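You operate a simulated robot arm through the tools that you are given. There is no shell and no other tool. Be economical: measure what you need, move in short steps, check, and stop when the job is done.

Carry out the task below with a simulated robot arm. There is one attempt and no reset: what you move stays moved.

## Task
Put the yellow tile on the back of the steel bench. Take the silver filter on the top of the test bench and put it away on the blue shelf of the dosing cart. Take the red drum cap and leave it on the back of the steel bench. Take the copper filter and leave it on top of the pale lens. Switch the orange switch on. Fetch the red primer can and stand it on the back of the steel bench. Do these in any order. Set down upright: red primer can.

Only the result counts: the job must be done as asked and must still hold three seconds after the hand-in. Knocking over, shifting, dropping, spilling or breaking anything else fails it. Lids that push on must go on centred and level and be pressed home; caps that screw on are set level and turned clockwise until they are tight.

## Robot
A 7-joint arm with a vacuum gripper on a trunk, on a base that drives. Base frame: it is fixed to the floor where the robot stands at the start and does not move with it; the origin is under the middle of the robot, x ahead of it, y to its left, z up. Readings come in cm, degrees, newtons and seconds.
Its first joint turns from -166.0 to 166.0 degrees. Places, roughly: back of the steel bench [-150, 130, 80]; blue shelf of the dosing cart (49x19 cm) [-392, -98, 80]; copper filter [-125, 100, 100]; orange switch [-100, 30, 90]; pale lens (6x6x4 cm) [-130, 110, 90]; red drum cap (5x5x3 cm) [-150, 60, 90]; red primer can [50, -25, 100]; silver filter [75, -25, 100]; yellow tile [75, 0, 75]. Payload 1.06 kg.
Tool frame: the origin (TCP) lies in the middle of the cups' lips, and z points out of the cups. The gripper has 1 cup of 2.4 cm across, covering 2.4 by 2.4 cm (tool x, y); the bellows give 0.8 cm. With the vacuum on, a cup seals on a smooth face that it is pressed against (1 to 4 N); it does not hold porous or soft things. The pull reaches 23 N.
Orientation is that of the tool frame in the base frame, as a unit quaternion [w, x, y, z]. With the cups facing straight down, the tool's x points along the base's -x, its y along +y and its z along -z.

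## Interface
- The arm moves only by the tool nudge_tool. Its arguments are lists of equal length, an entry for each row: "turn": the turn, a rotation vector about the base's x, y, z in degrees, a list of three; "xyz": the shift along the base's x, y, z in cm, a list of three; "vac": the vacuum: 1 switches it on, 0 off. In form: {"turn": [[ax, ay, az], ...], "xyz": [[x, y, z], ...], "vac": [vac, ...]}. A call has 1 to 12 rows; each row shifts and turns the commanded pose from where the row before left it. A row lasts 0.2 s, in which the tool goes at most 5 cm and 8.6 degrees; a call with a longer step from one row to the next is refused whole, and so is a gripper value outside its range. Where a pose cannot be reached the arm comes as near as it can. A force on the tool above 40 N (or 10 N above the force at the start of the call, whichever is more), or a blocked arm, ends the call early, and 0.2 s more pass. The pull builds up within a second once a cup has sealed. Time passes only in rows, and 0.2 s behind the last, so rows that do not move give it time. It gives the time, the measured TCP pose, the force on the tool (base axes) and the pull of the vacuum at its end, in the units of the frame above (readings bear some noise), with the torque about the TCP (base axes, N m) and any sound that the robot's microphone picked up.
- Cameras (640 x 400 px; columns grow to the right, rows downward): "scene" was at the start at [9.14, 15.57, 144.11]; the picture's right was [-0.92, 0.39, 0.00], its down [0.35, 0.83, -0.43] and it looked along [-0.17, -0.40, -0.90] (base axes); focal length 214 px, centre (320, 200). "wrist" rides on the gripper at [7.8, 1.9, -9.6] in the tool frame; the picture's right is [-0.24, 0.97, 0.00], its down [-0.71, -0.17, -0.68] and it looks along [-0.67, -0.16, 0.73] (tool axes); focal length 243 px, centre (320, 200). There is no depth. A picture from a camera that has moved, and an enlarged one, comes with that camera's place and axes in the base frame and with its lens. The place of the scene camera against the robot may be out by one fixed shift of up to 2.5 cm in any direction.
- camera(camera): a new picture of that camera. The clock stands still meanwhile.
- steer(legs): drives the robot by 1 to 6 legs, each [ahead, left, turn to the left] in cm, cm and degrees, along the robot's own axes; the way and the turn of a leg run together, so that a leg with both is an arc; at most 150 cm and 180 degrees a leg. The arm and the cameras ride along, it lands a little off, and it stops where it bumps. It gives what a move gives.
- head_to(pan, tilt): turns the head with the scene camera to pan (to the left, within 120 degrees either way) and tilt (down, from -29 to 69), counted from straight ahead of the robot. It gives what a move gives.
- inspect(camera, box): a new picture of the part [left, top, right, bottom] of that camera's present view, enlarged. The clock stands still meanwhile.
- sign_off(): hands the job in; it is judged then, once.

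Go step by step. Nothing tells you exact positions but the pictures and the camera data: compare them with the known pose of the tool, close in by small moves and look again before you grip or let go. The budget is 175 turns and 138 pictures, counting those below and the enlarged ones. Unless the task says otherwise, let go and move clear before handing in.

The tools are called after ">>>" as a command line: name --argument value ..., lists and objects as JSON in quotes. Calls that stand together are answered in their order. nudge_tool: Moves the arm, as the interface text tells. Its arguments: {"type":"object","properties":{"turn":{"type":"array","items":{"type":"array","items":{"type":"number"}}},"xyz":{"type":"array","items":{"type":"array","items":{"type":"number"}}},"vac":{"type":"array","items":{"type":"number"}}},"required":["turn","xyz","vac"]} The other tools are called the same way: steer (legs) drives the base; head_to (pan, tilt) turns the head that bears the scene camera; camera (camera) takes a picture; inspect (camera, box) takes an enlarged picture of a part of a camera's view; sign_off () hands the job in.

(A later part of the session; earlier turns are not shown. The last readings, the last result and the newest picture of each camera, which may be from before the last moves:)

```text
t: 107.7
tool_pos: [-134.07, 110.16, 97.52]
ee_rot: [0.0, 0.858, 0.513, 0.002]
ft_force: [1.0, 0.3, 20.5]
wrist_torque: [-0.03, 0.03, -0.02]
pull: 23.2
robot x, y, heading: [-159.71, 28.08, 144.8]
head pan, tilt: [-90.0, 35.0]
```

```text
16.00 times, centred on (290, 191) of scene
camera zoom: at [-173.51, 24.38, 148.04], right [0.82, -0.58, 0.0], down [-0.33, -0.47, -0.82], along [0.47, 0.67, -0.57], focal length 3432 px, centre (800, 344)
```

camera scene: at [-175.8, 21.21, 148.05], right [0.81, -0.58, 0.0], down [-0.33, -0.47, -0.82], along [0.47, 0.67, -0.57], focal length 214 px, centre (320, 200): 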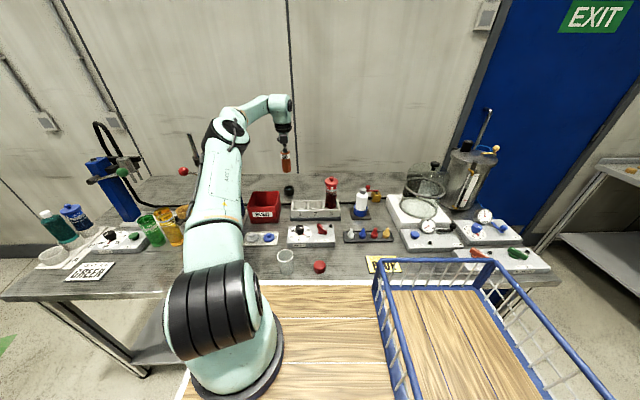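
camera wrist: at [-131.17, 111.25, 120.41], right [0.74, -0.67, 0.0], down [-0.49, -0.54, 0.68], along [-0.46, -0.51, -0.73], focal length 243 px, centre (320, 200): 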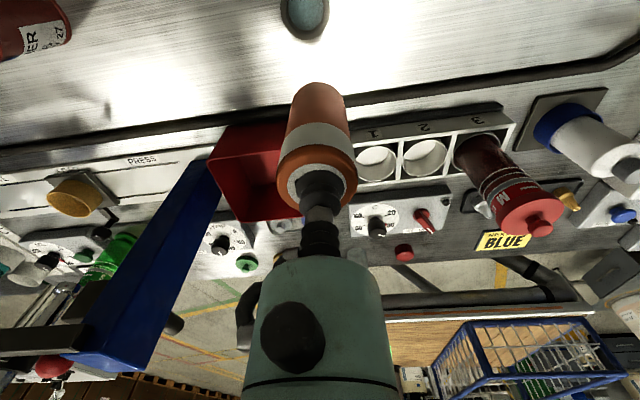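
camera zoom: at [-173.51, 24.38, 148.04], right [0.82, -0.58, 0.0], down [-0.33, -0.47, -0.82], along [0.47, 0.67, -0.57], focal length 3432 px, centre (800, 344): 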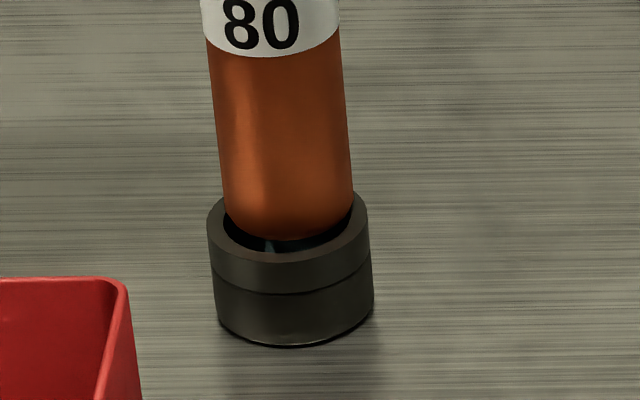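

It touches the rim but sits ~0.5 cm too far back. I'll lift slightly, shift back towards me and lower again.

>>> nudge_tool --turn '[[0, 0, 0], [0, 0, 0], [0, 0, 0], [0, 0, 0]]' --xyz '[[0, 0, 0.9], [-0.3, -0.42, 0], [0, 0, -0.4], [0, 0, -0.3]]' --vac '[1, 1, 1, 1]'

>>> inspect --camera "scene" --box '[278, 180, 302, 202]'

>>> inspect --camera "wrist" --box '[280, 50, 360, 100]'

```text
t: 108.7
tool_pos: [-134.35, 109.86, 97.73]
ee_rot: [0.0, 0.859, 0.512, 0.001]
ft_force: [0.0, 0.2, 2.9]
wrist_torque: [-0.02, 0.03, -0.02]
pull: 23.2
robot x, y, heading: [-159.87, 28.52, 144.5]
head pan, tilt: [-90.0, 35.0]
```

```text
16.00 times, centred on (290, 191) of scene
camera zoom: at [-173.49, 24.44, 148.05], right [0.81, -0.58, 0.0], down [-0.33, -0.47, -0.82], along [0.47, 0.67, -0.57], focal length 3432 px, centre (800, 344)
```

zoom: 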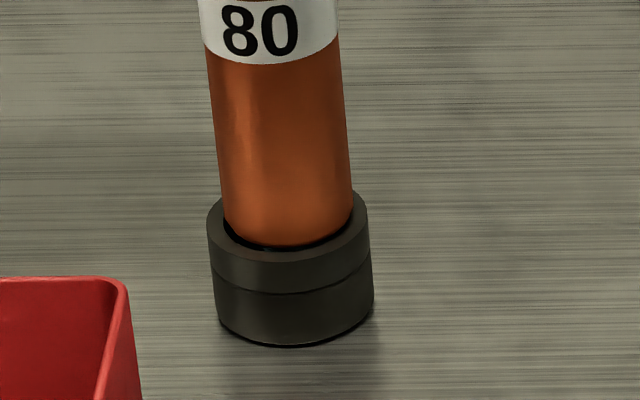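

```text
8.00 times, centred on (320, 75) of wrist
camera zoom: at [-128.79, 115.8, 107.34], right [0.74, -0.67, 0.0], down [-0.49, -0.54, 0.68], along [-0.46, -0.51, -0.73], focal length 1941 px, centre (320, 1200)
```

zoom: 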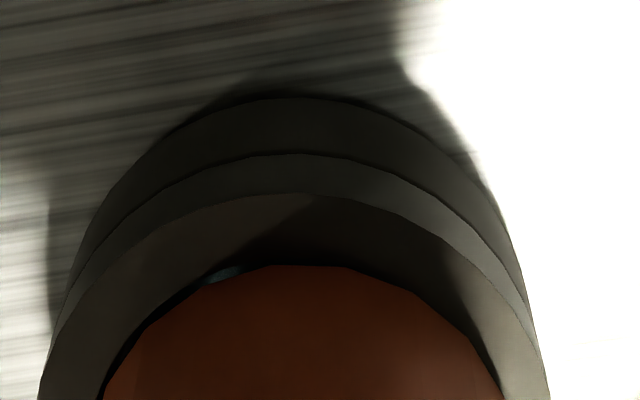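

The filter bottom now fits within the opening. I'll shift 1 mm and lower gently to see whether it seats inside.

>>> nudge_tool --turn '[[0, 0, 0], [0, 0, 0], [0, 0, 0]]' --xyz '[[-0.05, -0.07, -0.2], [0, 0, -0.2], [0, 0, 0]]' --vac '[1, 1, 1]'

>>> inspect --camera "scene" --box '[278, 180, 302, 202]'

```text
t: 109.5
tool_pos: [-134.4, 109.58, 97.48]
ee_rot: [0.0, 0.859, 0.513, 0.002]
ft_force: [2.5, 2.6, 20.6]
wrist_torque: [0.04, 0.02, 0.0]
pull: 22.8
robot x, y, heading: [-159.7, 28.38, 144.6]
head pan, tilt: [-90.0, 35.0]
```

```text
16.00 times, centred on (290, 191) of scene
camera zoom: at [-173.5, 24.38, 148.05], right [0.81, -0.58, 0.0], down [-0.33, -0.47, -0.82], along [0.47, 0.67, -0.57], focal length 3432 px, centre (800, 344)
```

zoom: 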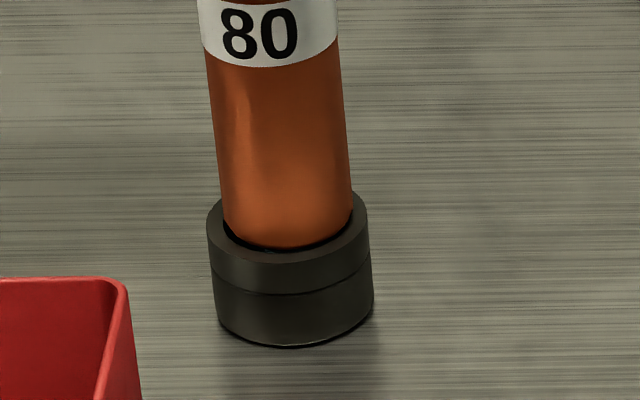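

It rests at rim height, centred within about 2 mm. Release and rise.

>>> nudge_tool --turn '[[0, 0, 0], [0, 0, 0], [0, 0, 0], [0, 0, 0], [0, 0, 0], [0, 0, 0], [0, 0, 0], [0, 0, 0]]' --xyz '[[0, 0, 0.4], [0, 0, 0], [0, 0, 0], [0, 0, 0], [0, 0, 0], [0, 0, 0.5], [0, 0, 2], [0, 0, 4]]' --vac '[0, 0, 0, 0, 0, 0, 0, 0]'

>>> inspect --camera "scene" --box '[240, 130, 340, 210]'

```text
t: 111.3
tool_pos: [-134.24, 109.61, 104.3]
ee_rot: [0.001, 0.859, 0.512, 0.001]
ft_force: [0.2, 0.6, 0.5]
wrist_torque: [-0.01, 0.0, 0.01]
pull: 0.0
robot x, y, heading: [-159.89, 28.38, 144.7]
head pan, tilt: [-90.0, 35.0]
```

```text
5.00 times, centred on (290, 170) of scene
camera zoom: at [-173.48, 24.49, 148.05], right [0.82, -0.58, 0.0], down [-0.33, -0.47, -0.82], along [0.47, 0.67, -0.57], focal length 1072 px, centre (470, 350)
```

zoom: 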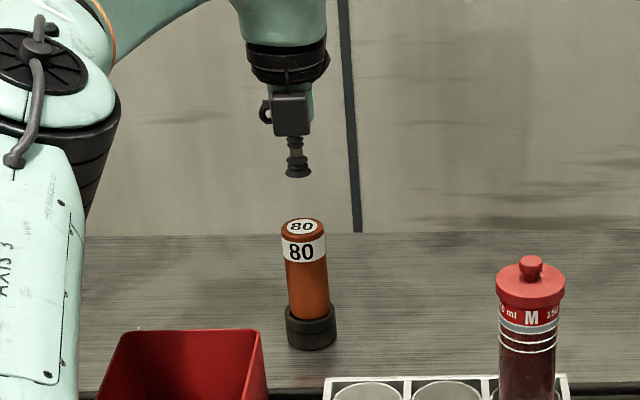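

The copper filter stands on the lens. Next the red drum cap near the bench's front edge: I retract upward, then step the robot out so the cap lies in reach.

>>> nudge_tool --turn '[[0, 0, 0], [0, 0, 0], [0, 0, 0], [0, 0, 0], [0, 0, 0], [0, 0, 0], [0, 0, 0], [0, 0, 0]]' --xyz '[[0, 0, 4], [-2, -2.8, 3], [-2.3, -3.3, 2.7], [-2.3, -3.3, 2.7], [-2.3, -3.3, 2.7], [-2.3, -3.3, 2.7], [-2.3, -3.3, 1.5], [-2.3, -3.3, 0]]' --vac '[0, 0, 0, 0, 0, 0, 0, 0]'

>>> steer --legs '[[0, 30, 0], [-13, 0, 0]]'

>>> camera --camera "scene"

>>> camera --camera "wrist"

```text
t: 113.1
tool_pos: [-150.13, 87.0, 123.46]
ee_rot: [0.0, 0.859, 0.512, 0.001]
ft_force: [1.2, 0.5, 0.2]
wrist_torque: [0.0, -0.02, -0.01]
pull: 0.0
robot x, y, heading: [-159.82, 28.32, 144.7]
head pan, tilt: [-90.0, 35.0]
```

```text
t: 116.0
tool_pos: [-157.17, 55.09, 123.43]
ee_rot: [0.0, 0.858, 0.513, -0.001]
ft_force: [-0.7, 0.1, -0.1]
wrist_torque: [-0.02, 0.0, 0.01]
pull: 0.0
robot x, y, heading: [-166.63, -3.73, 144.8]
head pan, tilt: [-90.0, 35.0]
```

```text
61 pictures are left
camera scene: at [-180.29, -7.63, 148.05], right [0.82, -0.58, 0.0], down [-0.33, -0.47, -0.82], along [0.47, 0.67, -0.57], focal length 214 px, centre (320, 200)
```

scene: 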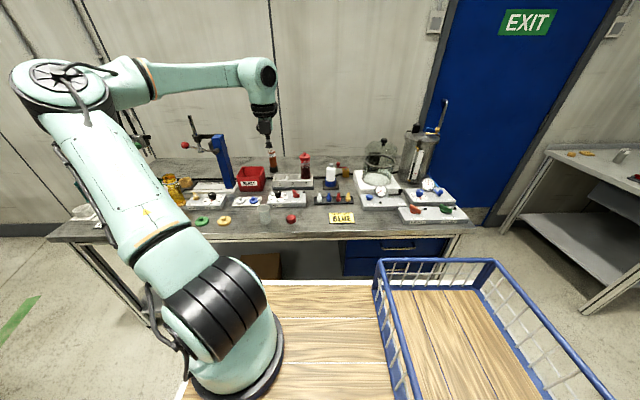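

```text
60 pictures are left
camera wrist: at [-151.59, 61.07, 133.07], right [0.74, -0.67, 0.0], down [-0.49, -0.54, 0.68], along [-0.46, -0.51, -0.73], focal length 243 px, centre (320, 200)
```

wrist: 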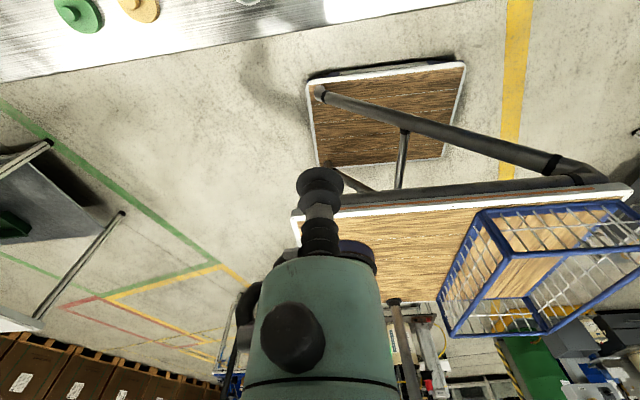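

Cap ≈ (-148.8,61,87). I'll move over it and look.

>>> nudge_tool --turn '[[0, 0, 0], [0, 0, 0], [0, 0, 0], [0, 0, 0], [0, 0, 0], [0, 0, 0]]' --xyz '[[1.5, 1, -4], [1.5, 1, -4], [1.5, 1, -4], [1.5, 1, -4], [1.5, 1, -4], [0.7, 0.9, -4]]' --vac '[0, 0, 0, 0, 0, 0]'

>>> camera --camera "wrist"

>>> inspect --camera "scene" --box '[240, 170, 340, 230]'

```text
t: 117.4
tool_pos: [-148.85, 60.9, 99.39]
ee_rot: [0.0, 0.858, 0.513, 0.001]
ft_force: [-0.3, -0.1, -0.3]
wrist_torque: [0.01, 0.0, -0.01]
pull: 0.1
robot x, y, heading: [-166.66, -3.41, 144.7]
head pan, tilt: [-90.0, 35.0]
```

```text
59 pictures are left
camera wrist: at [-143.39, 66.92, 109.03], right [0.74, -0.67, 0.0], down [-0.49, -0.54, 0.68], along [-0.46, -0.51, -0.73], focal length 243 px, centre (320, 200)
```

wrist: 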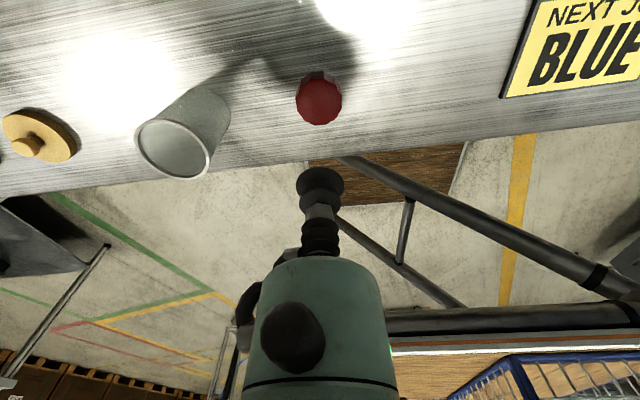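

```text
6.40 times, centred on (290, 200) of scene
camera zoom: at [-180.31, -7.65, 148.05], right [0.82, -0.58, 0.0], down [-0.33, -0.47, -0.82], along [0.47, 0.67, -0.57], focal length 1373 px, centre (512, 200)
```

zoom: 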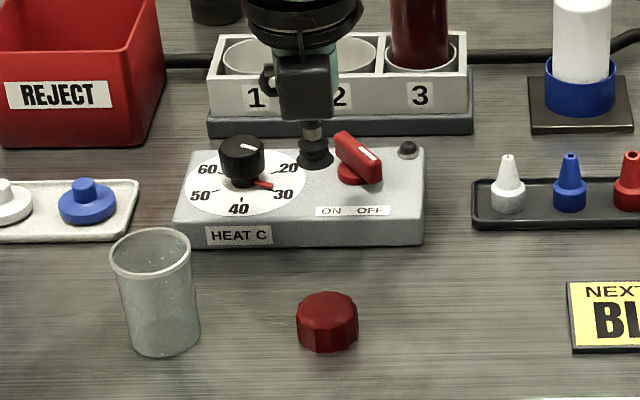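

The cap is directly beneath, top at about 88. Descend with vacuum.

>>> nudge_tool --turn '[[0, 0, 0], [0, 0, 0], [0, 0, 0], [0, 0, 0], [0, 0, 0], [0, 0, 0], [0, 0, 0], [0, 0, 0]]' --xyz '[[0, 0, -4], [0, 0, -4], [0, 0, -2], [0, 0, -0.7], [0, 0, -0.5], [0, 0, -0.3], [0, 0, 0], [0, 0, 0]]' --vac '[1, 1, 1, 1, 1, 1, 1, 1]'

```text
t: 119.2
tool_pos: [-149.01, 61.04, 87.8]
ee_rot: [-0.001, 0.858, 0.513, -0.001]
ft_force: [-0.2, 0.5, -0.1]
wrist_torque: [0.02, 0.03, -0.01]
pull: 22.1
robot x, y, heading: [-166.38, -3.58, 144.6]
head pan, tilt: [-90.0, 35.0]
```

Sealed. Lift high, then drive ahead and in towards the place spot left of the filter.

>>> nudge_tool --turn '[[0, 0, 0], [0, 0, 0], [0, 0, 0], [0, 0, 0], [0, 0, 0], [0, 0, 0], [0, 0, 0], [0, 0, 0], [0, 0, 0]]' --xyz '[[0, 0, 1], [0, 0, 3], [0, 0, 4.5], [0, 0, 4.5], [0, 0, 4.5], [0, 0, 4.5], [0, 0, 4.5], [0, 0, 4.5], [0, 0, 4]]' --vac '[1, 1, 1, 1, 1, 1, 1, 1, 1]'

>>> steer --legs '[[13, 0, 0], [0, -30.3, 0]]'

>>> camera --camera "wrist"

```text
t: 121.2
tool_pos: [-148.85, 61.08, 123.0]
ee_rot: [0.001, 0.858, 0.513, 0.001]
ft_force: [-0.7, 1.1, -0.3]
wrist_torque: [-0.03, 0.01, -0.01]
pull: 23.2
robot x, y, heading: [-166.47, -3.54, 144.7]
head pan, tilt: [-90.0, 35.0]
```

```text
t: 124.2
tool_pos: [-141.96, 93.07, 123.05]
ee_rot: [0.001, 0.859, 0.513, 0.0]
ft_force: [0.1, 0.0, -0.1]
wrist_torque: [-0.01, -0.01, 0.02]
pull: 23.0
robot x, y, heading: [-159.71, 28.62, 144.7]
head pan, tilt: [-90.0, 35.0]
```

```text
57 pictures are left
camera wrist: at [-136.46, 99.11, 132.61], right [0.74, -0.67, 0.0], down [-0.49, -0.54, 0.68], along [-0.46, -0.51, -0.73], focal length 243 px, centre (320, 200)
```

wrist: 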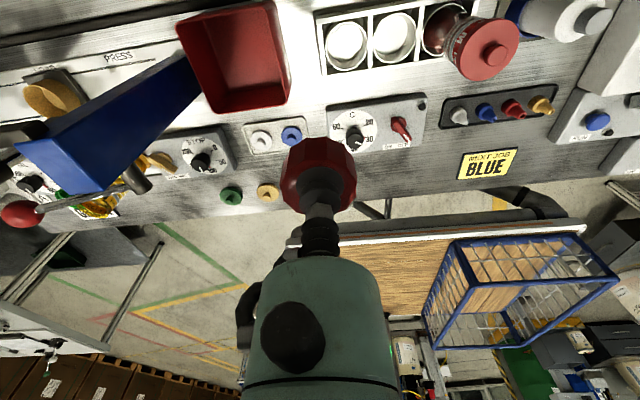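

I'll carry the cap round past the filter, descending to z≈103.

>>> nudge_tool --turn '[[0, 0, 0], [0, 0, 0], [0, 0, 0], [0, 0, 0], [0, 0, 0], [0, 0, 0], [0, 0, 0], [0, 0, 0]]' --xyz '[[-2.3, 2.5, -1], [-2.3, 2.5, -1.5], [-2.3, 2.5, -2], [1.6, 3.4, -3], [1.6, 3.4, -3], [1.6, 3.4, -3], [1.6, 3.4, -3], [1.6, 3.4, -3]]' --vac '[1, 1, 1, 1, 1, 1, 1, 1]'

>>> head_to --pan -80 --tilt 35

>>> inspect --camera "scene" --box '[200, 90, 440, 240]'

>>> camera --camera "wrist"

```text
t: 126.0
tool_pos: [-141.52, 115.79, 103.46]
ee_rot: [0.0, 0.858, 0.514, 0.001]
ft_force: [-0.1, -0.2, 1.2]
wrist_torque: [0.01, -0.03, 0.0]
pull: 23.2
out of reach, approached as far as the arm can: row 8
robot x, y, heading: [-159.72, 28.51, 144.7]
head pan, tilt: [-90.0, 35.0]
```

```text
t: 126.7
tool_pos: [-141.48, 115.79, 103.41]
ee_rot: [-0.001, 0.859, 0.513, 0.001]
ft_force: [0.0, 0.3, -0.5]
wrist_torque: [-0.03, -0.01, 0.01]
pull: 22.7
robot x, y, heading: [-160.12, 28.09, 144.7]
head pan, tilt: [-80.0, 35.0]
```

```text
2.67 times, centred on (320, 165) of scene
camera zoom: at [-174.73, 25.22, 148.05], right [0.9, -0.43, 0.0], down [-0.25, -0.52, -0.82], along [0.35, 0.74, -0.57], focal length 572 px, centre (320, 293)
```

zoom: 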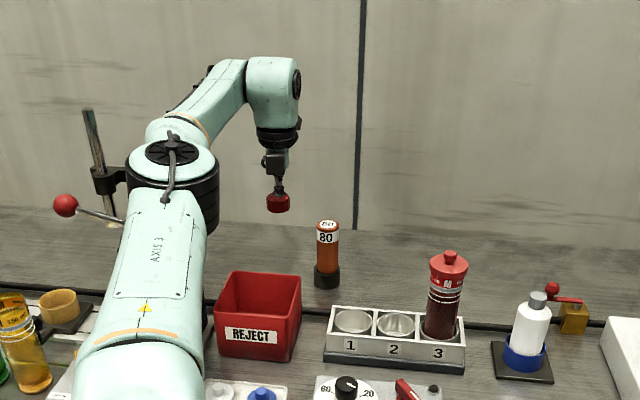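

```text
55 pictures are left
camera wrist: at [-136.02, 121.75, 112.98], right [0.74, -0.67, 0.0], down [-0.49, -0.54, 0.68], along [-0.46, -0.51, -0.73], focal length 243 px, centre (320, 200)
```

wrist: 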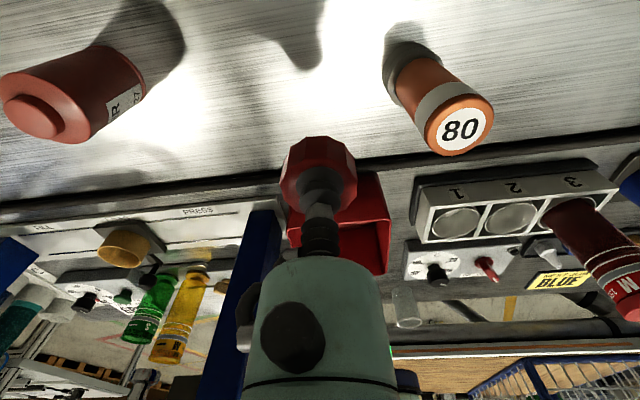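

Clear of filter, can and column. Lower the cap onto the bench here.

>>> nudge_tool --turn '[[0, 0, 0], [0, 0, 0], [0, 0, 0], [0, 0, 0], [0, 0, 0]]' --xyz '[[0, 0, -3.5], [0.2, 0.3, -3.5], [0.2, 0.3, -3.5], [0.2, 0.3, -2.5], [0, 0, -1.3]]' --vac '[1, 1, 1, 1, 1]'

>>> inspect --camera "scene" --box '[200, 90, 440, 240]'

```text
t: 127.9
tool_pos: [-140.61, 114.3, 89.77]
ee_rot: [-0.002, 0.86, 0.511, 0.002]
ft_force: [0.8, -0.4, 0.2]
wrist_torque: [-0.02, 0.06, 0.02]
pull: 22.7
out of reach, approached as far as the arm can: row 3, 4
robot x, y, heading: [-159.57, 28.35, 144.5]
head pan, tilt: [-80.0, 35.0]
```

```text
2.67 times, centred on (320, 165) of scene
camera zoom: at [-174.37, 24.81, 148.08], right [0.9, -0.43, 0.0], down [-0.25, -0.52, -0.82], along [0.35, 0.74, -0.57], focal length 572 px, centre (320, 293)
```

zoom: 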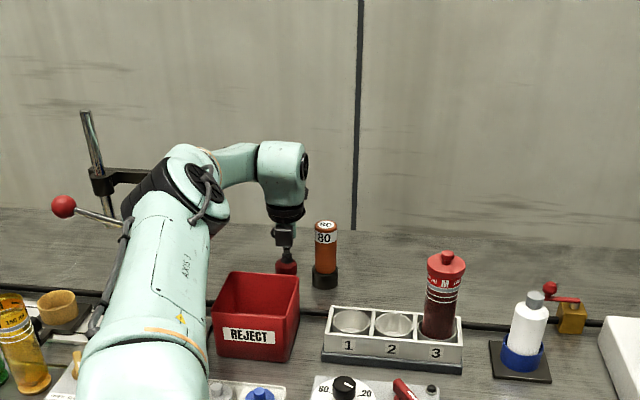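

The elbow comes close to the press column in this posture. I'll lift, move the robot 5 cm away from the column and come down again.

>>> nudge_tool --turn '[[0, 0, 0], [0, 0, 0], [0, 0, 0], [0, 0, 0]]' --xyz '[[0, 0, 3], [-1.3, -1.8, 3.5], [-1.7, -2.3, 3.5], [-1.7, -2.3, 3]]' --vac '[1, 1, 1, 1]'

>>> steer --legs '[[0, 2, 0], [-7, 0, 0], [0, -2, 0]]'

>>> inspect --camera "scene" --box '[200, 90, 440, 240]'

```text
t: 128.9
tool_pos: [-146.15, 108.68, 102.33]
ee_rot: [0.0, 0.859, 0.513, 0.0]
ft_force: [0.2, -0.9, 0.0]
wrist_torque: [0.01, 0.01, -0.04]
pull: 23.0
robot x, y, heading: [-159.87, 28.53, 144.5]
head pan, tilt: [-80.0, 35.0]
```

```text
t: 130.7
tool_pos: [-140.43, 104.58, 102.35]
ee_rot: [0.0, 0.858, 0.513, -0.001]
ft_force: [-0.5, 0.3, -0.6]
wrist_torque: [-0.02, 0.01, 0.0]
pull: 22.5
robot x, y, heading: [-153.78, 24.11, 144.5]
head pan, tilt: [-80.0, 35.0]
```

```text
2.67 times, centred on (320, 165) of scene
camera zoom: at [-169.02, 21.18, 148.05], right [0.9, -0.43, 0.0], down [-0.25, -0.52, -0.82], along [0.35, 0.74, -0.57], focal length 572 px, centre (320, 293)
```

zoom: 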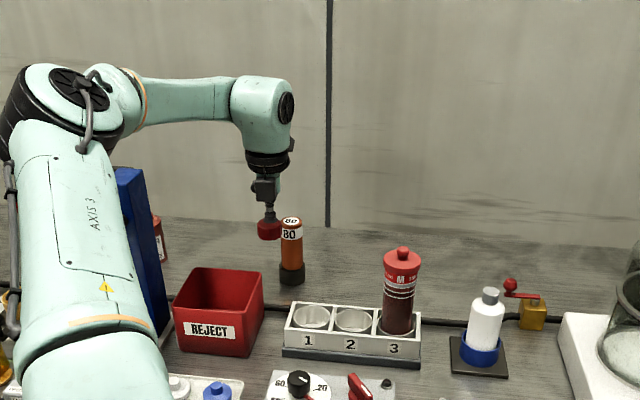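

I'll shift the cap leftward, then out and down.

>>> nudge_tool --turn '[[0, 0, 0], [0, 0, 0], [0, 0, 0], [0, 0, 0], [0, 0, 0], [0, 0, 0], [0, 0, 0], [0, 0, 0]]' --xyz '[[-2.6, 1.9, 0], [-2.6, 1.9, 0], [1.5, 2.2, 0], [1.5, 2.2, -1], [1.6, 2.3, -2], [0, 0, -3.5], [0, 0, -3.5], [0, 0, -2.5]]' --vac '[1, 1, 1, 1, 1, 1, 1, 1]'

>>> inspect --camera "scene" --box '[200, 90, 440, 240]'

```text
t: 132.5
tool_pos: [-141.39, 112.27, 90.13]
ee_rot: [-0.001, 0.858, 0.513, 0.002]
ft_force: [0.3, -0.6, -1.2]
wrist_torque: [-0.03, 0.01, 0.01]
pull: 22.8
out of reach, approached as far as the arm can: row 5, 7, 8
robot x, y, heading: [-154.02, 24.62, 144.7]
head pan, tilt: [-80.0, 35.0]
```

```text
2.67 times, centred on (320, 165) of scene
camera zoom: at [-169.03, 21.16, 148.05], right [0.9, -0.43, 0.0], down [-0.25, -0.52, -0.82], along [0.35, 0.74, -0.57], focal length 572 px, centre (320, 293)
```

zoom: 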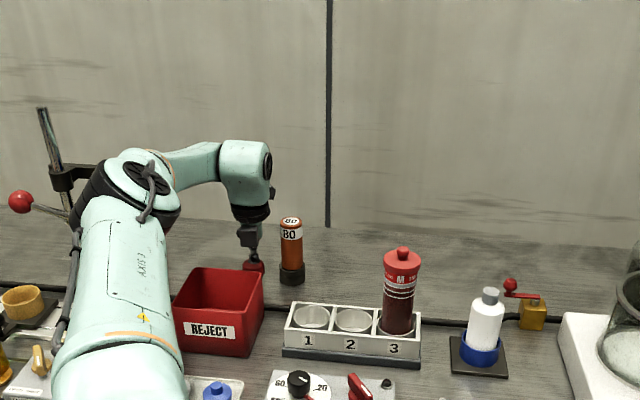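

No contact now, but reach is limited by the tool's yaw. I'll lift a bit, yaw the tool to follow the arm and try to reach further out.

>>> nudge_tool --turn '[[0, 0, 6], [0, 0, 6], [0, 0, 6], [0, 0, 0], [0, 0, 0], [0, 0, 0]]' --xyz '[[0, 0, 1.5], [0, 0, 1], [0, 0, 0], [0.9, 1.2, 0], [0.9, 1.2, 0], [0.9, 1.2, 0]]' --vac '[1, 1, 1, 1, 1, 1]'

```text
t: 133.9
tool_pos: [-139.22, 114.73, 92.84]
ee_rot: [-0.001, 0.768, 0.641, 0.002]
ft_force: [-0.3, -0.4, -0.6]
wrist_torque: [0.03, 0.0, -0.01]
pull: 23.1
out of reach, approached as far as the arm can: row 6
robot x, y, heading: [-154.0, 24.19, 144.7]
head pan, tilt: [-80.0, 35.0]
```

That gained 3 cm. Now lower straight down to contact.

>>> nudge_tool --turn '[[0, 0, 0], [0, 0, 0], [0, 0, 0], [0, 0, 0]]' --xyz '[[0, 0, -2.5], [0, 0, -1.5], [0, 0, -0.6], [0, 0, -0.4]]' --vac '[1, 1, 1, 1]'

>>> camera --camera "wrist"

```text
t: 134.9
tool_pos: [-139.78, 113.36, 88.33]
ee_rot: [-0.001, 0.768, 0.641, 0.002]
ft_force: [-0.6, -0.1, 0.1]
wrist_torque: [0.0, 0.0, -0.02]
pull: 22.9
out of reach, approached as far as the arm can: row 1, 2, 4
robot x, y, heading: [-153.85, 24.18, 144.6]
head pan, tilt: [-80.0, 35.0]
```

```text
51 pictures are left
camera wrist: at [-136.5, 120.75, 97.94], right [0.91, -0.41, 0.0], down [-0.3, -0.67, 0.68], along [-0.28, -0.62, -0.73], focal length 243 px, centre (320, 200)
```

wrist: 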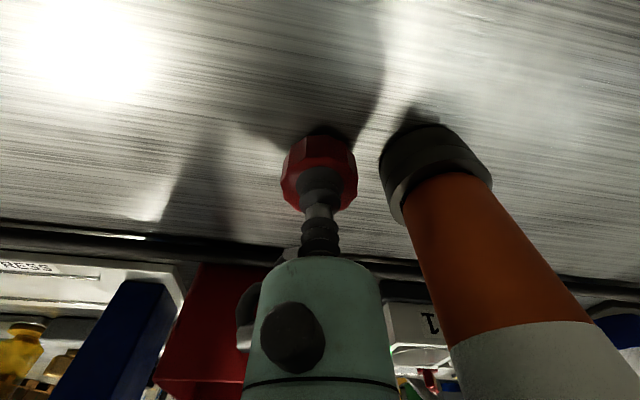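

The cap is a few mm above the bench, next to but clear of the lens. Set it down and release, then rise straight up.

>>> nudge_tool --turn '[[0, 0, 0], [0, 0, 0], [0, 0, 0], [0, 0, 0], [0, 0, 0], [0, 0, 0], [0, 0, 0], [0, 0, 0], [0, 0, 0]]' --xyz '[[0, 0, -0.5], [0, 0, -0.2], [0, 0, 0], [0, 0, 0], [0, 0, 0], [0, 0, 0], [0, 0, 0.5], [0, 0, 1.5], [0, 0, 3]]' --vac '[1, 1, 0, 0, 0, 0, 0, 0, 0]'

>>> camera --camera "wrist"

```text
t: 136.9
tool_pos: [-139.9, 113.17, 92.56]
ee_rot: [0.0, 0.768, 0.641, 0.0]
ft_force: [-0.4, 0.1, 0.5]
wrist_torque: [0.02, 0.01, -0.01]
pull: 0.1
out of reach, approached as far as the arm can: row 2
robot x, y, heading: [-153.66, 24.35, 144.4]
head pan, tilt: [-80.0, 35.0]
```

```text
50 pictures are left
camera wrist: at [-136.56, 120.46, 102.32], right [0.91, -0.41, 0.0], down [-0.3, -0.67, 0.69], along [-0.28, -0.63, -0.73], focal length 243 px, centre (320, 200)
```

wrist: 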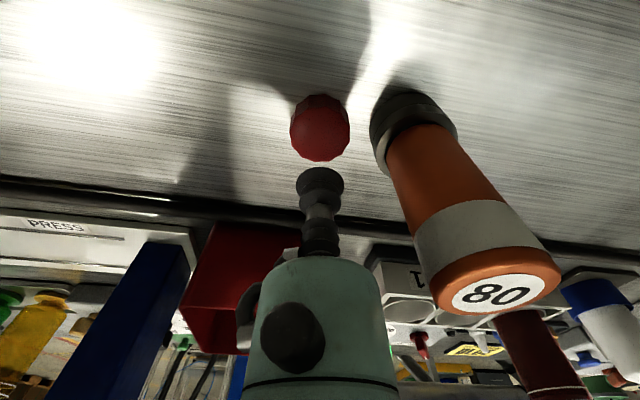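

Cap placed. Next the orange switch near the bench's near end. I retract up and back, step out and drive back along the bench.

>>> nudge_tool --turn '[[0, 0, 0], [0, 0, 0], [0, 0, 0], [0, 0, -6], [0, 0, -6], [0, 0, -6], [0, 0, 0], [0, 0, 0], [0, 0, 0], [0, 0, 0]]' --xyz '[[0, 0, 4.5], [0, 0, 4.5], [-1, -1.4, 4], [-2.3, -3.3, 2.5], [-2.3, -3.3, 2.5], [-2.3, -3.3, 2.5], [-2.3, -3.3, 2.5], [-2.3, -3.3, 1], [-2.3, -3.3, 0], [-2.3, -3.3, 0]]' --vac '[0, 0, 0, 0, 0, 0, 0, 0, 0, 0]'

>>> steer --legs '[[0, 30, 0], [-60, 0, 0]]'

>>> head_to --pan -85 --tilt 35

>>> camera --camera "scene"

```text
t: 139.1
tool_pos: [-156.77, 88.55, 116.74]
ee_rot: [0.002, 0.861, 0.509, -0.002]
ft_force: [1.3, 0.3, -0.5]
wrist_torque: [0.03, 0.04, -0.02]
pull: 0.1
robot x, y, heading: [-153.9, 24.2, 144.6]
head pan, tilt: [-80.0, 35.0]
```

```text
t: 144.1
tool_pos: [-125.44, 29.89, 116.74]
ee_rot: [0.002, 0.86, 0.51, -0.003]
ft_force: [-0.8, -0.7, 0.4]
wrist_torque: [0.02, 0.03, -0.01]
pull: 0.1
robot x, y, heading: [-122.42, -34.28, 144.6]
head pan, tilt: [-80.0, 35.0]
```

```text
t: 144.7
tool_pos: [-125.53, 29.88, 116.68]
ee_rot: [0.002, 0.861, 0.509, -0.002]
ft_force: [0.6, -0.3, 0.0]
wrist_torque: [-0.01, 0.01, -0.04]
pull: 0.1
robot x, y, heading: [-122.81, -34.67, 144.3]
head pan, tilt: [-85.0, 35.0]
```

```text
49 pictures are left
camera scene: at [-136.98, -37.83, 148.05], right [0.86, -0.51, 0.0], down [-0.29, -0.49, -0.82], along [0.41, 0.71, -0.57], focal length 214 px, centre (320, 200)
```

scene: 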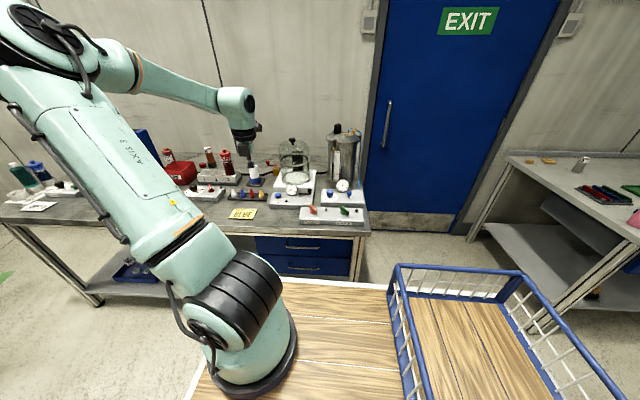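

I'll zoom in on the switch panel.

>>> inspect --camera "scene" --box '[280, 185, 370, 241]'

```text
7.11 times, centred on (325, 213) of scene
camera zoom: at [-136.98, -37.83, 148.05], right [0.86, -0.51, 0.0], down [-0.29, -0.49, -0.82], along [0.41, 0.71, -0.57], focal length 1525 px, centre (284, 108)
```

zoom: 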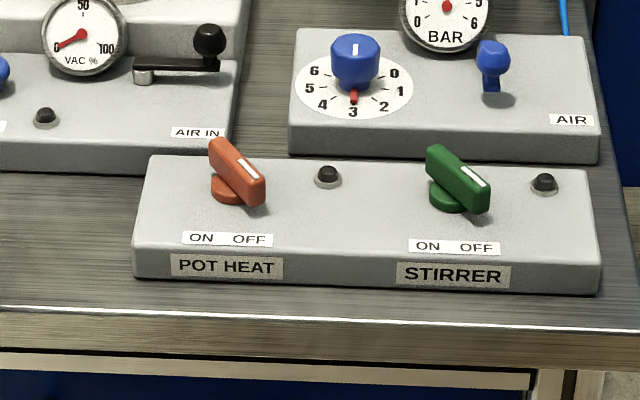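

The orange "POT HEAT" switch is a rotary knob with its marked end near-right at OFF; it must turn clockwise (seen from above) to ON. Knob centre ≈ (-102.2,30.3). I'll hover right of the marked end and look.

>>> nudge_tool --turn '[[0, 0, 0], [0, 0, 0], [0, 0, 0], [0, 0, 0], [0, 0, 0], [0, 0, 0], [0, 0, 0], [0, 0, 0], [0, 0, 0], [0, 0, 0]]' --xyz '[[4.3, -0.3, 0], [4.3, -0.3, 0], [4.3, -0.3, 0], [4.3, -0.3, 0], [4.3, -0.3, 0], [4.5, -0.3, 0], [0, 0, -4], [0, 0, -4], [0, 0, -4], [0, 0, -4]]' --vac '[0, 0, 0, 0, 0, 0, 0, 0, 0, 0]'

>>> camera --camera "wrist"

>>> inspect --camera "scene" --box '[280, 185, 370, 241]'

```text
t: 146.9
tool_pos: [-99.46, 28.16, 100.8]
ee_rot: [0.002, 0.861, 0.509, -0.002]
ft_force: [-1.1, 0.6, 0.2]
wrist_torque: [0.05, 0.0, -0.01]
pull: 0.0
robot x, y, heading: [-122.36, -34.33, 144.6]
head pan, tilt: [-85.0, 35.0]
```

```text
47 pictures are left
camera wrist: at [-93.86, 34.15, 110.25], right [0.74, -0.67, 0.0], down [-0.49, -0.54, 0.69], along [-0.46, -0.51, -0.73], focal length 243 px, centre (320, 200)
```

wrist: 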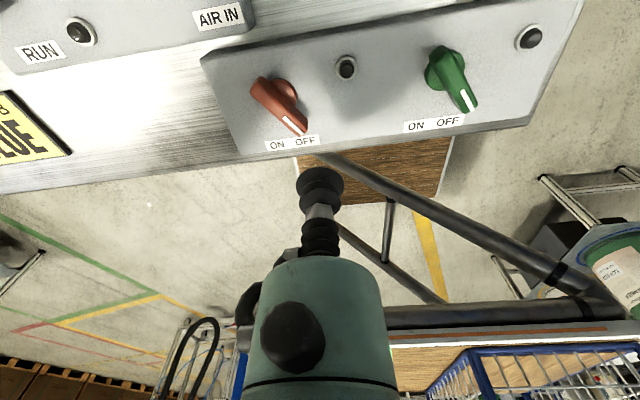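

```text
7.11 times, centred on (325, 213) of scene
camera zoom: at [-136.98, -37.85, 148.05], right [0.86, -0.51, 0.0], down [-0.29, -0.49, -0.82], along [0.41, 0.71, -0.57], focal length 1525 px, centre (284, 108)
```

zoom: 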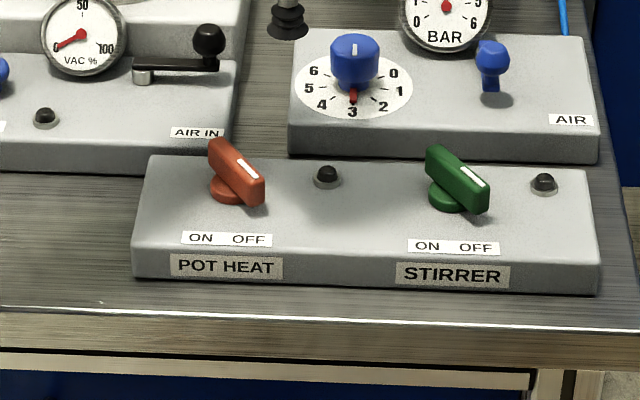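

Positions agree in both views. I'll descend right beside the marked end, to about 1.5 cm below the bar's top.

>>> nudge_tool --turn '[[0, 0, 0], [0, 0, 0], [0, 0, 0], [0, 0, 0]]' --xyz '[[0, 0, -4], [0, 0, -4], [0, 0, -2], [0, 0, -1]]' --vac '[0, 0, 0, 0]'

>>> inspect --camera "scene" --box '[280, 185, 370, 241]'

```text
t: 147.9
tool_pos: [-99.43, 28.2, 89.75]
ee_rot: [0.002, 0.86, 0.51, -0.002]
ft_force: [0.3, 0.1, 0.1]
wrist_torque: [-0.02, 0.02, -0.01]
pull: 0.1
robot x, y, heading: [-122.73, -34.16, 144.5]
head pan, tilt: [-85.0, 35.0]
```

```text
7.11 times, centred on (325, 213) of scene
camera zoom: at [-136.98, -37.84, 148.05], right [0.86, -0.51, 0.0], down [-0.29, -0.49, -0.82], along [0.41, 0.71, -0.57], focal length 1525 px, centre (284, 108)
```

zoom: 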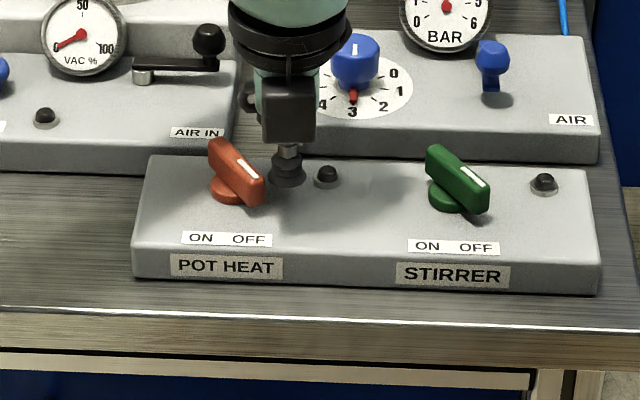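

Now push the marked end to the left (clockwise).

>>> nudge_tool --turn '[[0, 0, 0], [0, 0, 0], [0, 0, 0], [0, 0, 0], [0, 0, 0]]' --xyz '[[-0.6, -0.5, -0.2], [-0.8, 0, 0], [-0.8, 0, 0], [-0.8, 0.1, 0], [-0.8, 0.2, 0]]' --vac '[0, 0, 0, 0, 0]'

>>> inspect --camera "scene" --box '[280, 185, 370, 241]'

```text
t: 149.1
tool_pos: [-103.35, 28.02, 89.5]
ee_rot: [0.002, 0.86, 0.51, -0.002]
ft_force: [2.5, -2.4, -0.3]
wrist_torque: [-0.03, -0.07, 0.0]
pull: 0.0
robot x, y, heading: [-122.32, -34.65, 144.5]
head pan, tilt: [-85.0, 35.0]
```

```text
7.11 times, centred on (325, 213) of scene
camera zoom: at [-136.97, -37.83, 148.05], right [0.86, -0.51, 0.0], down [-0.29, -0.49, -0.82], along [0.41, 0.71, -0.57], focal length 1525 px, centre (284, 108)
```

zoom: 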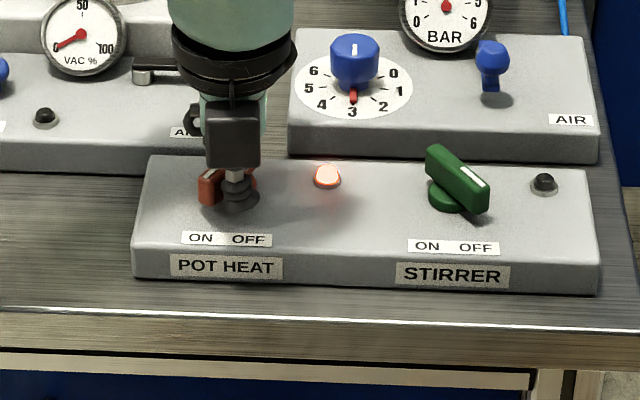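

The lamp lights: the switch is ON. A small extra push to its stop, then back off and rise.

>>> nudge_tool --turn '[[0, 0, 0], [0, 0, 0], [0, 0, 0], [0, 0, 0], [0, 0, 0], [0, 0, 0], [0, 0, 0]]' --xyz '[[-0.2, 0.4, 0], [0.5, -0.8, 0], [0.4, -0.8, 0], [0, 0, 4], [0, 0, 4.5], [0, 0, 4.5], [0, 0, 4.5]]' --vac '[0, 0, 0, 0, 0, 0, 0]'

>>> inspect --camera "scene" --box '[280, 185, 370, 241]'

```text
t: 150.7
tool_pos: [-102.59, 26.75, 107.1]
ee_rot: [0.002, 0.86, 0.51, -0.002]
ft_force: [-1.5, -0.5, 0.0]
wrist_torque: [0.01, 0.01, 0.01]
pull: 0.0
robot x, y, heading: [-122.96, -34.29, 144.5]
head pan, tilt: [-85.0, 35.0]
```

```text
7.11 times, centred on (325, 213) of scene
camera zoom: at [-136.97, -37.8, 148.05], right [0.86, -0.51, 0.0], down [-0.29, -0.49, -0.82], along [0.41, 0.71, -0.57], focal length 1525 px, centre (284, 108)
```

zoom: 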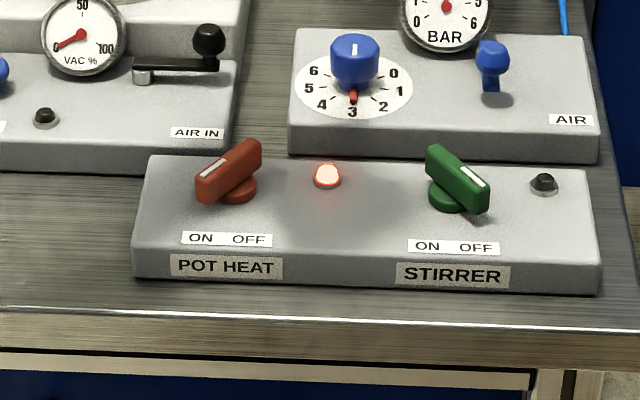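

Switch is ON and the tool clear. Now back to the test bench for the yellow tile: reverse, turn right, and drive up to the former spot.

>>> steer --legs '[[-41, -10, 0], [0, 0, -89.5], [76, -22.4, 0]]'

>>> head_to --pan -85 --tilt 45

>>> camera --camera "scene"

```text
t: 160.9
tool_pos: [39.1, -19.57, 107.14]
ee_rot: [-0.001, 0.97, -0.242, -0.003]
ft_force: [-0.7, -0.5, -1.2]
wrist_torque: [-0.01, -0.01, 0.02]
pull: 0.0
robot x, y, heading: [-22.08, -0.53, 55.3]
head pan, tilt: [-85.0, 35.0]
```

```text
t: 161.7
tool_pos: [39.1, -19.57, 107.13]
ee_rot: [0.001, 0.97, -0.241, -0.003]
ft_force: [-0.1, -0.5, 0.1]
wrist_torque: [0.04, 0.01, 0.01]
pull: 0.0
robot x, y, heading: [-22.33, -0.06, 55.5]
head pan, tilt: [-85.0, 45.0]
```

```text
42 pictures are left
camera scene: at [-25.18, 16.02, 146.57], right [-0.5, -0.87, 0.0], down [-0.61, 0.35, -0.71], along [0.61, -0.35, -0.71], focal length 214 px, centre (320, 200)
```

scene: 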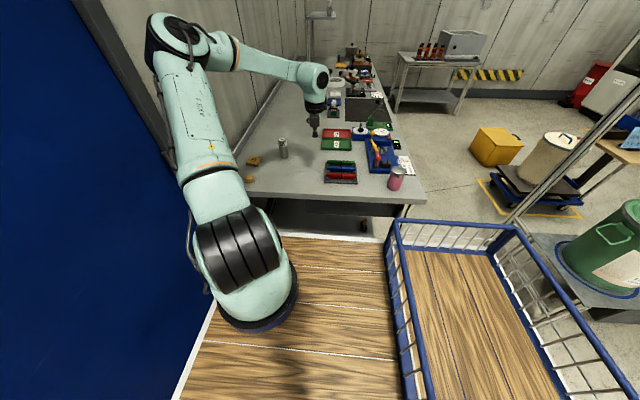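

Filter and tile are ahead. I'll move the tool over the tile (passing above the grey filter).

>>> nudge_tool --turn '[[0, 0, 3], [0, 0, 3], [0, 0, 3], [0, 0, 3], [0, 0, 3], [0, 0, 3], [0, 0, 3]]' --xyz '[[4, 2.8, 0], [4, 2.8, 0], [4, 2.8, 0], [4, 2.8, 0], [4, 2.8, 0], [4, 2.8, 0], [4, 2.8, 0]]' --vac '[0, 0, 0, 0, 0, 0, 0]'

>>> camera --camera "wrist"

>>> inspect --camera "scene" --box '[220, 80, 380, 180]'

```text
t: 163.3
tool_pos: [66.95, -0.07, 107.1]
ee_rot: [0.0, 0.998, -0.061, -0.004]
ft_force: [0.1, -0.3, 0.3]
wrist_torque: [0.01, 0.01, 0.03]
pull: 0.1
robot x, y, heading: [-22.4, -0.27, 55.4]
head pan, tilt: [-85.0, 45.0]
```

```text
41 pictures are left
camera wrist: at [74.76, -2.83, 116.74], right [-0.35, -0.94, 0.0], down [-0.68, 0.26, 0.69], along [-0.65, 0.24, -0.73], focal length 243 px, centre (320, 200)
```

wrist: 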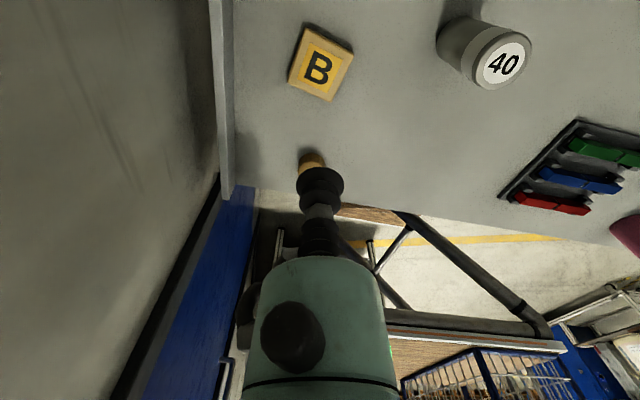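

```text
4.00 times, centred on (300, 130) of scene
camera zoom: at [-25.21, 16.01, 146.57], right [-0.5, -0.87, 0.0], down [-0.61, 0.35, -0.71], along [0.61, -0.35, -0.71], focal length 858 px, centre (400, 480)
```

zoom: 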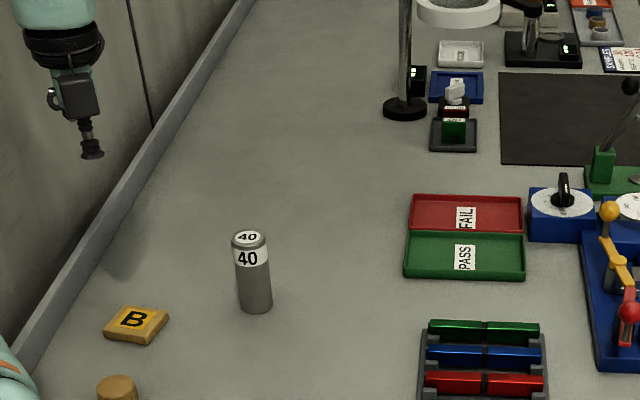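

The tile is right beneath, at (67.3,-0.1), top about 86. Descend with vacuum on, slowly at the end.

>>> nudge_tool --turn '[[0, 0, 0], [0, 0, 0], [0, 0, 0], [0, 0, 0], [0, 0, 0], [0, 0, 0], [0, 0, 0], [0, 0, 0], [0, 0, 0], [0, 0, 0]]' --xyz '[[0.3, 0, -4.5], [0, 0, -4.5], [0, 0, -4.5], [0, 0, -4.5], [0, 0, -1.5], [0, 0, -0.6], [0, 0, -0.5], [0, 0, -0.4], [0, 0, 0], [0, 0, 0]]' --vac '[1, 1, 1, 1, 1, 1, 1, 1, 1, 1]'

```text
t: 165.5
tool_pos: [67.42, -0.11, 86.19]
ee_rot: [0.001, 0.998, -0.062, -0.002]
ft_force: [3.6, 0.0, 15.6]
wrist_torque: [-0.01, -0.05, 0.05]
pull: 22.8
robot x, y, heading: [-22.32, 0.07, 55.3]
head pan, tilt: [-85.0, 45.0]
```

Sealed. Lift, bring the tool back to the robot's right side, then drive back along the same route to the steel bench.

>>> nudge_tool --turn '[[0, 0, 0], [0, 0, 0], [0, 0, 0], [0, 0, 0], [0, 0, 0], [0, 0, 0], [0, 0, 0], [0, 0, 0]]' --xyz '[[0, 0, 1], [0, 0, 3], [0, 0, 4.5], [0, 0, 4.5], [0, 0, 4.5], [0, 0, 4.5], [0, 0, 4.5], [0, 0, 4]]' --vac '[1, 1, 1, 1, 1, 1, 1, 1]'

>>> nudge_tool --turn '[[0, 0, -3], [0, 0, -3], [0, 0, -3], [0, 0, -3], [0, 0, -3], [0, 0, -3], [0, 0, -3]]' --xyz '[[-4, -2.8, 0], [-4, -2.8, 0], [-4, -2.8, 0], [-4, -2.8, 0], [-4, -2.8, 0], [-4, -2.8, 0], [-4, -2.8, 0]]' --vac '[1, 1, 1, 1, 1, 1, 1]'

>>> camera --camera "wrist"

```text
t: 167.3
tool_pos: [67.23, 0.1, 116.64]
ee_rot: [0.001, 0.998, -0.061, -0.003]
ft_force: [1.2, -0.5, -1.5]
wrist_torque: [-0.01, 0.01, 0.03]
pull: 22.5
robot x, y, heading: [-22.38, -0.61, 55.5]
head pan, tilt: [-85.0, 45.0]
```

```text
t: 168.9
tool_pos: [39.27, -19.71, 116.6]
ee_rot: [0.0, 0.97, -0.242, -0.004]
ft_force: [0.5, 0.6, -0.7]
wrist_torque: [-0.05, -0.01, 0.01]
pull: 23.2
robot x, y, heading: [-22.02, -0.49, 55.3]
head pan, tilt: [-85.0, 45.0]
```

```text
39 pictures are left
camera wrist: at [45.47, -24.93, 126.17], right [-0.66, -0.75, 0.0], down [-0.54, 0.48, 0.69], along [-0.52, 0.46, -0.73], focal length 243 px, centre (320, 200)
```

wrist: 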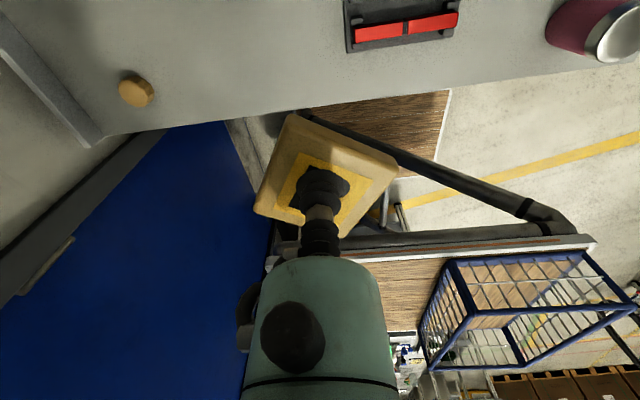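

Tile held. Drive back the way and along the bench to the stand-off spot opposite the gap.

>>> steer --legs '[[-76, 22.4, 0], [0, 0, 89.3], [76, 7, 0], [76, 0, 0]]'

>>> head_to --pan -78 --tilt 32

>>> camera --camera "scene"

```text
t: 184.3
tool_pos: [-194.45, 90.14, 116.67]
ee_rot: [0.003, 0.855, 0.518, -0.002]
ft_force: [-0.2, -0.7, -0.6]
wrist_torque: [0.01, -0.01, 0.02]
pull: 23.0
robot x, y, heading: [-212.67, 28.74, 146.0]
head pan, tilt: [-85.0, 45.0]
```

```text
t: 185.1
tool_pos: [-194.32, 90.13, 116.67]
ee_rot: [0.002, 0.855, 0.519, -0.002]
ft_force: [0.1, -0.2, -0.8]
wrist_torque: [-0.03, -0.01, -0.01]
pull: 23.2
robot x, y, heading: [-213.12, 28.44, 146.0]
head pan, tilt: [-78.0, 32.0]
```

```text
38 pictures are left
camera scene: at [-228.21, 25.25, 148.51], right [0.93, -0.38, 0.0], down [-0.2, -0.49, -0.85], along [0.32, 0.79, -0.53], focal length 214 px, centre (320, 200)
```

scene: 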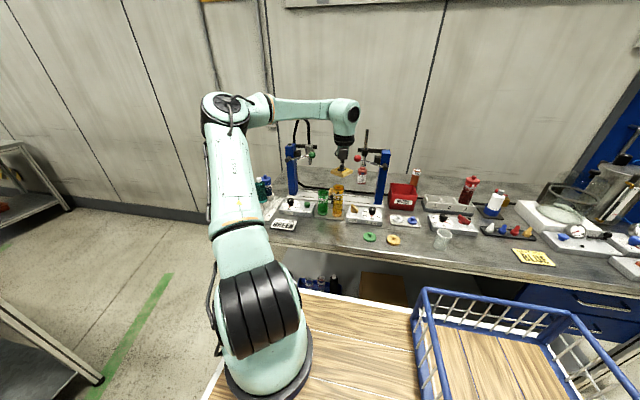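

Slightly rotated; I'll raise the tile, straighten by 1.3° and sidestep in to the bench.

>>> nudge_tool --turn '[[0, 0, 0], [0, 0, 0]]' --xyz '[[0, 0, 4], [0, 0, 4]]' --vac '[1, 1]'

>>> steer --legs '[[4, 0, -1.3], [0, -30.3, 0]]'

>>> camera --camera "wrist"

```text
t: 185.7
tool_pos: [-194.49, 90.21, 124.61]
ee_rot: [0.002, 0.855, 0.519, -0.002]
ft_force: [-0.2, 0.2, -1.3]
wrist_torque: [-0.01, -0.02, -0.01]
pull: 23.7
robot x, y, heading: [-212.69, 28.32, 145.8]
head pan, tilt: [-78.0, 32.0]
```

```text
t: 188.2
tool_pos: [-178.47, 116.58, 124.51]
ee_rot: [0.003, 0.862, 0.508, -0.002]
ft_force: [-0.4, 0.9, -1.0]
wrist_torque: [0.01, -0.03, 0.0]
pull: 23.1
robot x, y, heading: [-198.52, 55.28, 144.6]
head pan, tilt: [-78.0, 32.0]
```

```text
37 pictures are left
camera wrist: at [-172.95, 122.57, 134.14], right [0.74, -0.68, 0.0], down [-0.49, -0.53, 0.69], along [-0.46, -0.51, -0.73], focal length 243 px, centre (320, 200)
```

wrist: 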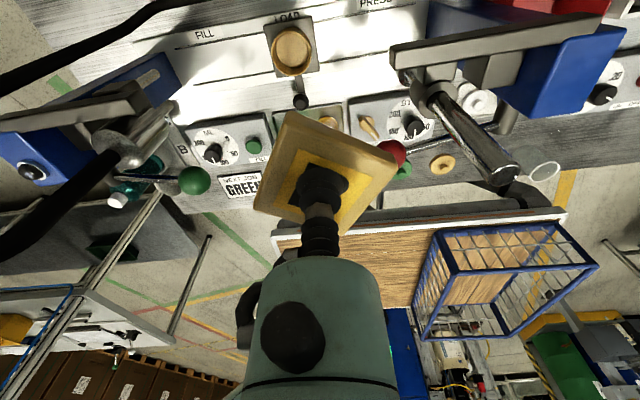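

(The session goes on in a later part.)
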